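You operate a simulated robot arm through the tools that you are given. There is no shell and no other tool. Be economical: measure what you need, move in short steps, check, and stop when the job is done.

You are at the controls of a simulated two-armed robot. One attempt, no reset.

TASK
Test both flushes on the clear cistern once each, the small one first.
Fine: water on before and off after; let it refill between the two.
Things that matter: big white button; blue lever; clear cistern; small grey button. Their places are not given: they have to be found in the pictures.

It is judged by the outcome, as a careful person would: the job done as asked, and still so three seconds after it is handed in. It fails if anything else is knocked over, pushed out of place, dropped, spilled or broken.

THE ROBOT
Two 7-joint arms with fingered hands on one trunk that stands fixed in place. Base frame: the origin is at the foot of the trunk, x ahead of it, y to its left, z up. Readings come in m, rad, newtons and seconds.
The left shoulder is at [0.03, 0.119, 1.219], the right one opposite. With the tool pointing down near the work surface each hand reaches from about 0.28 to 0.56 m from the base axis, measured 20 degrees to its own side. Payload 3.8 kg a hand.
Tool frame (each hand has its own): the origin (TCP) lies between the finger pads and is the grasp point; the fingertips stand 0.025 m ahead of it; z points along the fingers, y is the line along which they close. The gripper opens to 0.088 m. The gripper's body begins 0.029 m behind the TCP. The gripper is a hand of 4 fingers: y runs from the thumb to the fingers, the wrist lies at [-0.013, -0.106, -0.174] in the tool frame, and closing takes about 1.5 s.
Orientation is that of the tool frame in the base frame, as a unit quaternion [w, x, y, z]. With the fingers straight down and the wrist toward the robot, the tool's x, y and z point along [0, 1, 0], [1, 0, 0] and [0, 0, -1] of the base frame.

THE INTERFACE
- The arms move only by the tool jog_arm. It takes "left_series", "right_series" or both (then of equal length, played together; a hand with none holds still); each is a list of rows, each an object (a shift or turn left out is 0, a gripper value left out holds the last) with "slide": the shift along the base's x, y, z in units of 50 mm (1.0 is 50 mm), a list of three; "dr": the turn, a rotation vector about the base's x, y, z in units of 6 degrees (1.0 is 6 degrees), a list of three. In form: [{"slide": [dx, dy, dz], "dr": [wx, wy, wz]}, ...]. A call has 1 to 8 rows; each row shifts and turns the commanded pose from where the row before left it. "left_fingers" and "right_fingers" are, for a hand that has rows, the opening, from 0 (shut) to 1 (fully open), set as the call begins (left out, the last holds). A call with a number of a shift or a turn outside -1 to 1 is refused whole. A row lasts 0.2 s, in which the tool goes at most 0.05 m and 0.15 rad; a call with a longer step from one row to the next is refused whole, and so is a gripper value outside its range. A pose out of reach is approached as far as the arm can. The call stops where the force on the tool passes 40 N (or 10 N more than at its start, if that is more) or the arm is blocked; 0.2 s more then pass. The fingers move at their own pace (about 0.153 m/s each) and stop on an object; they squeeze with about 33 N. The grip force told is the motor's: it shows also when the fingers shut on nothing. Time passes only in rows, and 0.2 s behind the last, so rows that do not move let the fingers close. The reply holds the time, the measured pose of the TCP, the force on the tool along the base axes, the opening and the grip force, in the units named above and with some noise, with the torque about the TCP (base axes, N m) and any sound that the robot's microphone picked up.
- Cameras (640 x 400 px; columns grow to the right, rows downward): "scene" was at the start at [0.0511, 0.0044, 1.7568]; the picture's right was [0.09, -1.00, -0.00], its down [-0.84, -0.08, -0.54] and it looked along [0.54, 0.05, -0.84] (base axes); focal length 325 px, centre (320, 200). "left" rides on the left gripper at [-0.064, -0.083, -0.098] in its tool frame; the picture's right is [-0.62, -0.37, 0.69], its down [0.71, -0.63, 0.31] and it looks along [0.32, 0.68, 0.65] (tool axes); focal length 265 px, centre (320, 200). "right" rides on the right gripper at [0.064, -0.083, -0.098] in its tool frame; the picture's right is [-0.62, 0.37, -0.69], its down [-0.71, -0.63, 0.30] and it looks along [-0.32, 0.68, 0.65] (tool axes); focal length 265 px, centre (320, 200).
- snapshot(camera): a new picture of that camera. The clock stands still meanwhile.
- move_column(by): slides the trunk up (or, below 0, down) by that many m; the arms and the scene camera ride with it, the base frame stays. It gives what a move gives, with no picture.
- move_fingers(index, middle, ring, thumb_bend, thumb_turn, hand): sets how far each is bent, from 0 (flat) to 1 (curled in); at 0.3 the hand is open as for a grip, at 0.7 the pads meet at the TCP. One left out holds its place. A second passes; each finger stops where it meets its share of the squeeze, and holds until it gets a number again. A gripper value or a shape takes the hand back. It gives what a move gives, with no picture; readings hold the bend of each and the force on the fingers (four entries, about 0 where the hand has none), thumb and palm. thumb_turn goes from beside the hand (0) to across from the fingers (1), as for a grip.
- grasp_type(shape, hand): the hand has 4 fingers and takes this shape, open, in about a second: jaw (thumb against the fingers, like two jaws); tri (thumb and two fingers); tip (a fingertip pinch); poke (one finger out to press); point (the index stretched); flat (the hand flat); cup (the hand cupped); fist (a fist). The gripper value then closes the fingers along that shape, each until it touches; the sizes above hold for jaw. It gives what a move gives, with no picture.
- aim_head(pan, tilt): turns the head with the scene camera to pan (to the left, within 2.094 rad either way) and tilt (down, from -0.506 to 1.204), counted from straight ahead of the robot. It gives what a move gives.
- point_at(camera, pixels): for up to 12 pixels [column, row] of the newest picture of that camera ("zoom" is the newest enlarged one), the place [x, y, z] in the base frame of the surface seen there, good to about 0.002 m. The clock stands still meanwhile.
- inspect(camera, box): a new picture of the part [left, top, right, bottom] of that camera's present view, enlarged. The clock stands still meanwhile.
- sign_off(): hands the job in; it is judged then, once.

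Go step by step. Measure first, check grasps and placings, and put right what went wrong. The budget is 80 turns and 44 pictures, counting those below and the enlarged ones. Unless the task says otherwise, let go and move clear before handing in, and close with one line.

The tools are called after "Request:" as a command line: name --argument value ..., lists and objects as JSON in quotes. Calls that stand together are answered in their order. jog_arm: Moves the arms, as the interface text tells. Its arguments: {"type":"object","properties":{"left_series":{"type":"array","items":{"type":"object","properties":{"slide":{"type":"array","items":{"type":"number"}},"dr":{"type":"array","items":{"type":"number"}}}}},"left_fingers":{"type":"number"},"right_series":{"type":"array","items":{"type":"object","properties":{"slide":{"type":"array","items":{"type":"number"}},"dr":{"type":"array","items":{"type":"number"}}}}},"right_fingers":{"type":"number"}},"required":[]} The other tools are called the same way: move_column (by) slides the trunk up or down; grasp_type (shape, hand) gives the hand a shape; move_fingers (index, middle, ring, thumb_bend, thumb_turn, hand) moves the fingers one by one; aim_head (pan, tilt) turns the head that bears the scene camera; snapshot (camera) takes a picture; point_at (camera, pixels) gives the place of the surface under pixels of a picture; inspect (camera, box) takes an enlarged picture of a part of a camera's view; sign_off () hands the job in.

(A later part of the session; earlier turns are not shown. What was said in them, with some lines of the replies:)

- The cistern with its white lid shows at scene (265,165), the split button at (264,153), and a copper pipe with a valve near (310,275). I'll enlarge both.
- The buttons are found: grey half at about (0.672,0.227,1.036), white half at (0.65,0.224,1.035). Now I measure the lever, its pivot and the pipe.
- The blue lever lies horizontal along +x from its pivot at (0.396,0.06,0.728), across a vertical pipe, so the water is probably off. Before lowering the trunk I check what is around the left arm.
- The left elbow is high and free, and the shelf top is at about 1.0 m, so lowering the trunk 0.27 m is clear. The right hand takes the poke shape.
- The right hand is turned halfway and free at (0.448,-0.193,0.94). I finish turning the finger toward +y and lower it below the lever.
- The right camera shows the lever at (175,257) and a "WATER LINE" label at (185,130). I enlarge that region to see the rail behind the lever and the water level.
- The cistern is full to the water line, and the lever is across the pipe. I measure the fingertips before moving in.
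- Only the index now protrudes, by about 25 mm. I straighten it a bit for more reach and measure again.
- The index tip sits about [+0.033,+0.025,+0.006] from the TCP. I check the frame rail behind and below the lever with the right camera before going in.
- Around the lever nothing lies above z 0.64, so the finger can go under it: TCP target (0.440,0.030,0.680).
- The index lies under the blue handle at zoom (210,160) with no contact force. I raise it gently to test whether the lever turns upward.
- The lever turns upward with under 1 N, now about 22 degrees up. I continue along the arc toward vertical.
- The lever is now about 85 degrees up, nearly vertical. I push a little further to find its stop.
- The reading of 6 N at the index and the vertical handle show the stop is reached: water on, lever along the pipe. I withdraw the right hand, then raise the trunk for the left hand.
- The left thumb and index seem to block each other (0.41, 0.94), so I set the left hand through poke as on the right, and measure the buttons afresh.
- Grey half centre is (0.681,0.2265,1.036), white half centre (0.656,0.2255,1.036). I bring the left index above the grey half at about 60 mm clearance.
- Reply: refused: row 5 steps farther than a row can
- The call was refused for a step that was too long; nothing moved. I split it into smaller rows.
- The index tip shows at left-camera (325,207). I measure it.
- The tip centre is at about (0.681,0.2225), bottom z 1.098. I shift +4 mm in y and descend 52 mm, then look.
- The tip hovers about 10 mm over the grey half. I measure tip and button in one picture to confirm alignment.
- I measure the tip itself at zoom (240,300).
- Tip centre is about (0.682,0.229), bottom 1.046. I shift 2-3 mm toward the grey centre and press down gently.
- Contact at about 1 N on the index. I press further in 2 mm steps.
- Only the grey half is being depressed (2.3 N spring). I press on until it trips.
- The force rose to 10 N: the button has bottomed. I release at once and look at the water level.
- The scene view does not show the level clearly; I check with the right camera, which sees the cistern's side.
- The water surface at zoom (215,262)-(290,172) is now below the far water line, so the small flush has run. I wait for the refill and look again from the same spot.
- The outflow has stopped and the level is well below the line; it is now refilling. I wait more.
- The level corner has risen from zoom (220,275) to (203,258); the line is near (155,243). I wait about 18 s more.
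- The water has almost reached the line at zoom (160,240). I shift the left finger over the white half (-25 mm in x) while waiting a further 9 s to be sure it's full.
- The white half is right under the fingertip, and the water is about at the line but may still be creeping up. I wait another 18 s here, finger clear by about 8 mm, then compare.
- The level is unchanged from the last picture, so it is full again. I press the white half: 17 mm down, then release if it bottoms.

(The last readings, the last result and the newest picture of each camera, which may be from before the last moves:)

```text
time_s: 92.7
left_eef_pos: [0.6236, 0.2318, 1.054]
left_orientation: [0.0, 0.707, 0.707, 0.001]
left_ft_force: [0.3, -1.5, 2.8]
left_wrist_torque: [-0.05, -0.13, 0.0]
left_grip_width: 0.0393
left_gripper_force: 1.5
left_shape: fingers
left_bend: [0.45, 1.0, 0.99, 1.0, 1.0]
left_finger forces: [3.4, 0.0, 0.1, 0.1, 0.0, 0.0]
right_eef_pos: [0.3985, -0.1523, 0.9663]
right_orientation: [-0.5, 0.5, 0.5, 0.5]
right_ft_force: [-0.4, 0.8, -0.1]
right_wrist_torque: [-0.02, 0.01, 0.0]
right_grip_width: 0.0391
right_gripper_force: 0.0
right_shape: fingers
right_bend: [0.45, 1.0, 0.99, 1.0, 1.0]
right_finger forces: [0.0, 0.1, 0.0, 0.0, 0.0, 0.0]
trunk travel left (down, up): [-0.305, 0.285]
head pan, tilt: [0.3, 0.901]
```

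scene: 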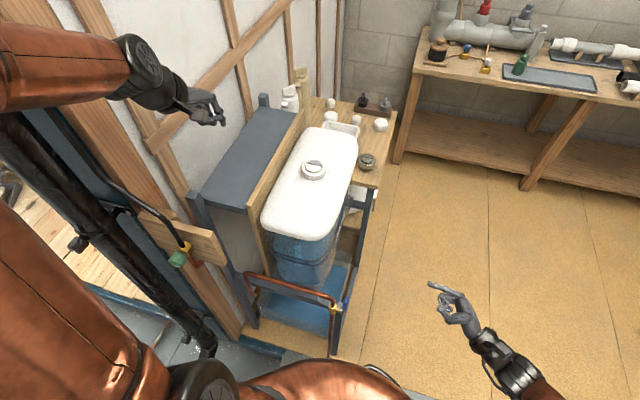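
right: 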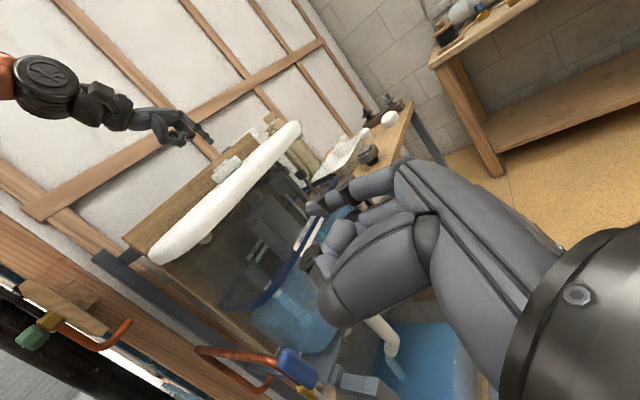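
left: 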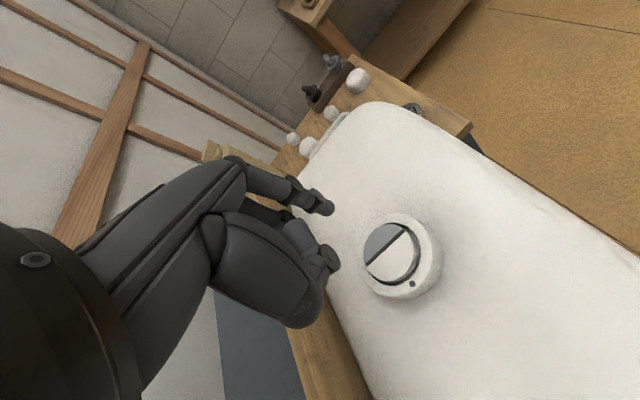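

Still on the spring (3 N), near bottom; I press the last few millimetres without lifting.

Request:
jog_arm --left_series '[{"slide": [0, 0, -0.04]}, {"slide": [0, 0, -0.03]}, {}]'

```text
time_s: 93.5
left_eef_pos: [0.6226, 0.2315, 1.0512]
left_orientation: [0.001, 0.707, 0.707, 0.002]
left_ft_force: [-1.3, -0.1, 14.0]
left_wrist_torque: [-0.14, -0.51, -0.02]
left_grip_width: 0.0399
left_gripper_force: 7.1
left_shape: fingers
left_bend: [0.44, 1.0, 0.99, 1.0, 1.0]
left_finger forces: [14.2, 0.0, 0.0, 0.1, 0.1, 0.1]
right_eef_pos: [0.3981, -0.1526, 0.9674]
right_orientation: [-0.5, 0.5, 0.499, 0.501]
right_ft_force: [-0.2, 0.2, -0.2]
right_wrist_torque: [0.05, -0.02, -0.01]
right_grip_width: 0.0393
right_gripper_force: 0.0
right_shape: fingers
right_bend: [0.45, 1.0, 0.99, 1.0, 1.0]
right_finger forces: [0.1, 0.1, 0.0, 0.1, 0.1, 0.0]
trunk travel left (down, up): [-0.305, 0.285]
head pan, tilt: [0.3, 0.901]
```

Bottomed at 14 N. I release, lift clear, and check the level.

Request:
jog_arm --left_series '[{"slide": [0, 0, 0.8]}, {"slide": [0, 0, 0.8]}, {"slide": [-0.5, 0.3, 0.6]}, {"slide": [-0.6, 0.4, 0.5]}, {"slide": [-0.6, 0.4, 0.5]}, {"slide": [-0.6, 0.4, 0.4]}, {"slide": [-0.6, 0.4, 0.2]}, {"slide": [-0.3, 0.4, 0]}]'

Request:
inspect --camera "right" --box '[200, 180, 420, 390]'

```text
time_s: 95.3
left_eef_pos: [0.4627, 0.3463, 1.2416]
left_orientation: [0.001, 0.707, 0.707, 0.0]
left_ft_force: [-0.8, 0.2, 0.1]
left_wrist_torque: [-0.02, -0.01, 0.01]
left_grip_width: 0.0394
left_gripper_force: 0.1
left_shape: fingers
left_bend: [0.45, 1.0, 0.99, 1.0, 1.0]
left_finger forces: [0.0, 0.0, 0.0, 0.1, 0.1, 0.0]
right_eef_pos: [0.3995, -0.1519, 0.9674]
right_orientation: [-0.5, 0.5, 0.501, 0.5]
right_ft_force: [0.1, 0.2, 0.0]
right_wrist_torque: [0.01, 0.04, -0.04]
right_grip_width: 0.0392
right_gripper_force: 0.0
right_shape: fingers
right_bend: [0.45, 1.0, 0.99, 1.0, 1.0]
right_finger forces: [0.1, 0.0, 0.0, 0.0, 0.0, 0.0]
trunk travel left (down, up): [-0.305, 0.285]
head pan, tilt: [0.3, 0.901]
```

```text
1.90 times, centred on (310, 285) of right
```

zoom: 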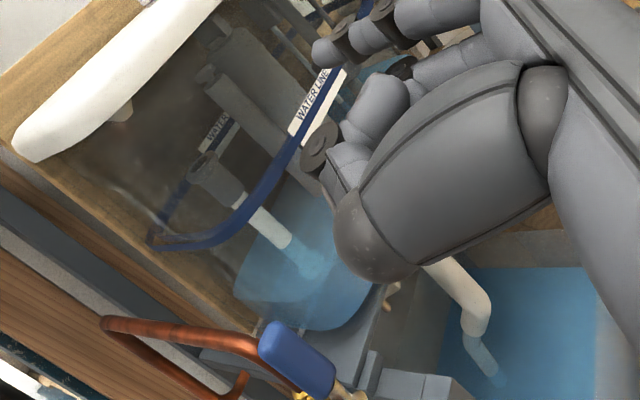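

The big flush is running: the level at zoom (250,285) is far below the line. I lower the trunk to lever height while it finishes, and move the right index to the robot side of the lever.

Request:
jog_arm --left_series '[{"slide": [0, 0.2, 0.5]}, {"slide": [0, 0.2, 0.5]}]'

Request:
move_column --by -0.18

Request:
jog_arm --right_series '[{"slide": [-0.4, 0, 0]}, {"slide": [-0.45, 0, 0]}, {"slide": [-0.42, 0, 0]}, {}, {}, {}, {}, {}]'

```text
time_s: 95.9
left_eef_pos: [0.4625, 0.3663, 1.2912]
left_orientation: [-0.001, 0.707, 0.707, 0.001]
left_ft_force: [0.2, -0.5, -0.1]
left_wrist_torque: [0.02, -0.01, 0.0]
left_grip_width: 0.0393
left_gripper_force: 0.1
left_shape: fingers
left_bend: [0.45, 1.0, 0.99, 1.0, 1.0]
left_finger forces: [0.0, 0.0, 0.0, 0.1, 0.0, 0.0]
right_eef_pos: [0.3985, -0.1518, 0.9658]
right_orientation: [-0.5, 0.5, 0.5, 0.499]
right_ft_force: [0.0, -0.6, 0.5]
right_wrist_torque: [-0.01, -0.01, 0.0]
right_grip_width: 0.0391
right_gripper_force: 0.0
right_shape: fingers
right_bend: [0.45, 1.0, 0.99, 1.0, 1.0]
right_finger forces: [0.1, 0.0, 0.0, 0.1, 0.1, 0.0]
trunk travel left (down, up): [-0.305, 0.285]
head pan, tilt: [0.3, 0.901]
```

```text
time_s: 97.9
left_eef_pos: [0.4622, 0.3663, 1.1109]
left_orientation: [-0.001, 0.707, 0.707, 0.001]
left_ft_force: [0.1, -0.7, 0.5]
left_wrist_torque: [0.0, 0.01, -0.01]
left_grip_width: 0.039
left_gripper_force: 0.0
left_shape: fingers
left_bend: [0.45, 1.0, 0.99, 1.0, 1.0]
left_finger forces: [0.1, 0.1, 0.0, 0.0, 0.0, 0.0]
right_eef_pos: [0.3998, -0.1523, 0.7871]
right_orientation: [-0.499, 0.501, 0.5, 0.5]
right_ft_force: [0.1, -0.7, -0.6]
right_wrist_torque: [-0.02, -0.01, 0.02]
right_grip_width: 0.0392
right_gripper_force: 0.0
right_shape: fingers
right_bend: [0.45, 1.0, 0.99, 1.0, 1.0]
right_finger forces: [0.0, 0.0, 0.0, 0.1, 0.0, 0.0]
trunk travel left (down, up): [-0.125, 0.465]
head pan, tilt: [0.3, 0.901]
```

```text
time_s: 99.7
left_eef_pos: [0.4621, 0.3678, 1.1115]
left_orientation: [0.0, 0.707, 0.707, 0.001]
left_ft_force: [0.7, 0.4, 0.7]
left_wrist_torque: [0.04, -0.01, -0.01]
left_grip_width: 0.0391
left_gripper_force: 0.2
left_shape: fingers
left_bend: [0.45, 1.0, 0.99, 1.0, 1.0]
left_finger forces: [0.1, 0.1, 0.0, 0.0, 0.1, 0.1]
right_eef_pos: [0.3352, -0.1522, 0.7875]
right_orientation: [0.5, -0.5, -0.5, -0.5]
right_ft_force: [0.2, 0.5, 0.0]
right_wrist_torque: [0.0, 0.02, -0.02]
right_grip_width: 0.0391
right_gripper_force: 0.1
right_shape: fingers
right_bend: [0.45, 1.0, 0.99, 1.0, 1.0]
right_finger forces: [0.0, 0.0, 0.0, 0.1, 0.1, 0.1]
trunk travel left (down, up): [-0.125, 0.465]
head pan, tilt: [0.3, 0.901]
```

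The arm reached (0.335,-0.152,0.7875). I slide the finger in (+y) behind the lever and look.

Request:
jog_arm --right_series '[{}, {}, {"slide": [0, 0.7, 0]}, {"slide": [0, 0.7, 0]}, {"slide": [0, 0.7, 0]}, {"slide": [0, 0.7, 0]}, {"slide": [0, 0.5, 0]}, {"slide": [0, 0.34, 0]}]'

Request:
inspect --camera "scene" --box '[270, 190, 430, 330]'

```text
time_s: 101.5
left_eef_pos: [0.4625, 0.3658, 1.1115]
left_orientation: [-0.001, 0.707, 0.707, 0.001]
left_ft_force: [0.3, -0.6, -0.4]
left_wrist_torque: [0.02, 0.01, -0.04]
left_grip_width: 0.0392
left_gripper_force: 0.1
left_shape: fingers
left_bend: [0.45, 1.0, 0.99, 1.0, 1.0]
left_finger forces: [0.0, 0.1, 0.0, 0.0, 0.0, 0.0]
right_eef_pos: [0.3368, 0.0323, 0.7867]
right_orientation: [0.5, -0.5, -0.499, -0.5]
right_ft_force: [-0.8, -0.3, 0.4]
right_wrist_torque: [0.01, 0.0, -0.03]
right_grip_width: 0.0391
right_gripper_force: 0.0
right_shape: fingers
right_bend: [0.45, 1.0, 0.99, 1.0, 1.0]
right_finger forces: [0.0, 0.0, 0.1, 0.0, 0.1, 0.0]
trunk travel left (down, up): [-0.125, 0.465]
head pan, tilt: [0.3, 0.901]
```

```text
2.86 times, centred on (350, 260) of scene
```

zoom: 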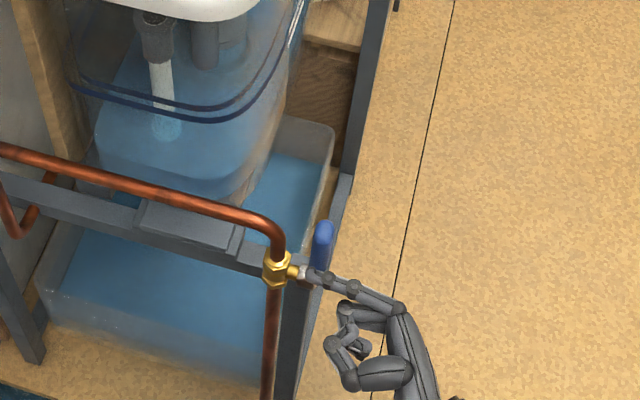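

The index lies on the robot side of the upright handle at zoom (322,275), touching nothing. I sweep it along the arc, +x and then down, to close the valve.

Request:
jog_arm --right_series '[{}, {}, {}, {}, {}, {}, {}, {}]'

Request:
jog_arm --right_series '[{"slide": [0.11, 0, 0]}, {"slide": [0.38, 0, 0.05]}, {"slide": [0.38, 0, -0.03]}, {"slide": [0.36, 0, -0.13]}, {"slide": [0.31, 0, -0.22]}, {"slide": [0.25, 0, -0.3]}, {"slide": [0.16, 0, -0.35]}, {}]'

```text
time_s: 103.3
left_eef_pos: [0.462, 0.3667, 1.1111]
left_orientation: [-0.001, 0.707, 0.707, 0.0]
left_ft_force: [0.6, 0.3, 0.5]
left_wrist_torque: [-0.01, 0.01, -0.01]
left_grip_width: 0.0391
left_gripper_force: 0.1
left_shape: fingers
left_bend: [0.45, 1.0, 0.99, 1.0, 1.0]
left_finger forces: [0.0, 0.0, 0.0, 0.1, 0.1, 0.1]
right_eef_pos: [0.3374, 0.0312, 0.7864]
right_orientation: [0.501, -0.499, -0.5, -0.5]
right_ft_force: [-0.7, 0.0, 0.2]
right_wrist_torque: [0.0, 0.01, -0.01]
right_grip_width: 0.0394
right_gripper_force: 0.1
right_shape: fingers
right_bend: [0.45, 1.0, 0.99, 1.0, 1.0]
right_finger forces: [0.0, 0.0, 0.0, 0.1, 0.0, 0.0]
trunk travel left (down, up): [-0.125, 0.465]
head pan, tilt: [0.3, 0.901]
```

```text
time_s: 105.1
left_eef_pos: [0.4632, 0.3673, 1.1113]
left_orientation: [0.0, 0.707, 0.707, 0.002]
left_ft_force: [-0.2, 0.8, 0.2]
left_wrist_torque: [0.0, 0.0, 0.0]
left_grip_width: 0.039
left_gripper_force: 0.2
left_shape: fingers
left_bend: [0.45, 1.0, 0.99, 1.0, 1.0]
left_finger forces: [0.0, 0.0, 0.1, 0.0, 0.0, 0.0]
right_eef_pos: [0.4331, 0.0286, 0.7371]
right_orientation: [0.501, -0.499, -0.5, -0.5]
right_ft_force: [0.9, 0.8, -0.8]
right_wrist_torque: [-0.01, 0.0, 0.0]
right_grip_width: 0.039
right_gripper_force: 0.0
right_shape: fingers
right_bend: [0.45, 1.0, 0.99, 1.0, 1.0]
right_finger forces: [0.1, 0.0, 0.0, 0.1, 0.0, 0.0]
trunk travel left (down, up): [-0.125, 0.465]
head pan, tilt: [0.3, 0.901]
```

No contact force at the end, so I press slightly further down to find the closed stop.

Request:
jog_arm --right_series '[{"slide": [0, 0, -0.08]}, {"slide": [0, 0, -0.08]}, {}]'

```text
time_s: 105.9
left_eef_pos: [0.4628, 0.3662, 1.1114]
left_orientation: [-0.001, 0.707, 0.707, 0.001]
left_ft_force: [-0.1, -0.5, -0.5]
left_wrist_torque: [0.0, 0.01, -0.02]
left_grip_width: 0.0391
left_gripper_force: 0.1
left_shape: fingers
left_bend: [0.45, 1.0, 0.99, 1.0, 1.0]
left_finger forces: [0.0, 0.0, 0.1, 0.0, 0.0, 0.0]
right_eef_pos: [0.434, 0.0289, 0.7302]
right_orientation: [-0.5, 0.5, 0.5, 0.5]
right_ft_force: [0.6, -0.7, 2.1]
right_wrist_torque: [0.04, -0.06, 0.02]
right_grip_width: 0.0393
right_gripper_force: 1.1
right_shape: fingers
right_bend: [0.45, 1.0, 0.99, 1.0, 1.0]
right_finger forces: [1.9, 0.1, 0.1, 0.0, 0.1, 0.0]
trunk travel left (down, up): [-0.125, 0.465]
head pan, tilt: [0.3, 0.901]
```

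Request:
jog_arm --right_series '[{"slide": [0, 0, -0.06]}, {}]'

Request:
inspect --camera "scene" --box '[320, 210, 400, 280]'

Request:
point_at --camera "scene" --pixels '[[350, 248]]'

```text
time_s: 106.5
left_eef_pos: [0.4617, 0.3664, 1.1127]
left_orientation: [-0.001, 0.707, 0.707, 0.002]
left_ft_force: [-0.3, -0.1, -0.6]
left_wrist_torque: [0.01, -0.02, -0.02]
left_grip_width: 0.0395
left_gripper_force: 0.1
left_shape: fingers
left_bend: [0.45, 1.0, 0.99, 1.0, 1.0]
left_finger forces: [0.0, 0.0, 0.1, 0.0, 0.0, 0.0]
right_eef_pos: [0.4337, 0.0297, 0.7285]
right_orientation: [-0.5, 0.499, 0.5, 0.501]
right_ft_force: [-0.6, -1.3, 7.2]
right_wrist_torque: [0.13, -0.19, -0.07]
right_grip_width: 0.0397
right_gripper_force: 3.7
right_shape: fingers
right_bend: [0.45, 1.0, 0.99, 1.0, 1.0]
right_finger forces: [6.2, 0.0, 0.0, 0.1, 0.1, 0.0]
trunk travel left (down, up): [-0.125, 0.465]
head pan, tilt: [0.3, 0.901]
```

```text
5.71 times, centred on (360, 245) of scene
```

zoom: 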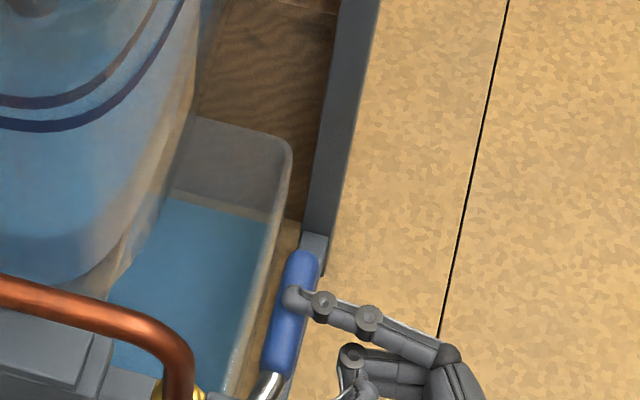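

```text
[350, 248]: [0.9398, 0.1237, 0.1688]
```

The lever is horizontal again and hard on its stop (7 N): water off. I lift the finger off and withdraw to the right, then check once more.

Request:
jog_arm --right_series '[{"slide": [0, 0, 0.4]}, {"slide": [0, -0.5, 0.2]}, {"slide": [0, -0.8, 0]}, {"slide": [0, -0.8, 0]}, {"slide": [0, -0.8, 0]}, {"slide": [0, -0.6, 0]}, {}]'

Request:
inspect --camera "scene" --box '[240, 170, 380, 310]'

```text
time_s: 108.1
left_eef_pos: [0.4631, 0.3665, 1.1108]
left_orientation: [0.0, 0.707, 0.707, 0.001]
left_ft_force: [0.0, -0.6, -0.2]
left_wrist_torque: [-0.01, -0.03, 0.0]
left_grip_width: 0.039
left_gripper_force: 0.1
left_shape: fingers
left_bend: [0.45, 1.0, 0.99, 1.0, 1.0]
left_finger forces: [0.0, 0.0, 0.0, 0.0, 0.0, 0.0]
right_eef_pos: [0.4356, -0.1429, 0.7552]
right_orientation: [-0.5, 0.5, 0.499, 0.501]
right_ft_force: [-0.4, -0.2, -0.9]
right_wrist_torque: [0.01, -0.03, -0.03]
right_grip_width: 0.0389
right_gripper_force: 0.0
right_shape: fingers
right_bend: [0.45, 1.0, 0.99, 1.0, 1.0]
right_finger forces: [0.0, 0.1, 0.0, 0.1, 0.0, 0.0]
trunk travel left (down, up): [-0.125, 0.465]
head pan, tilt: [0.3, 0.901]
```

```text
2.86 times, centred on (310, 240) of scene
```

zoom: 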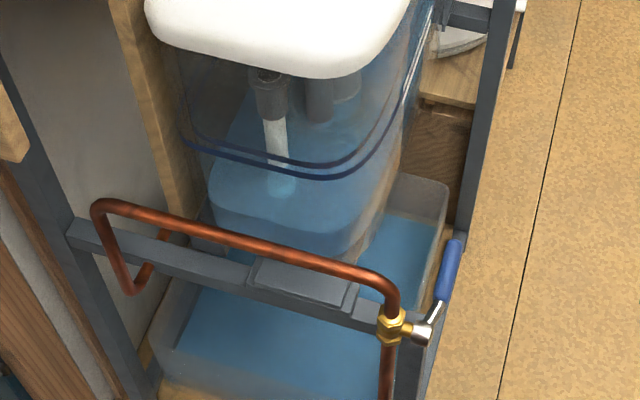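

The lever at zoom (448,270) lies across the pipe again, the cistern has emptied from the big flush, and both hands are clear with nothing disturbed. I hand in.

Request:
sign_off

```text
The job is handed in.
```

I tested both flushes on the clear cistern once each: water on, small flush, refill to the water line, big flush, water off. I turned the water off about 12 seconds after the big flush, so the cistern was left drained rather than refilled.
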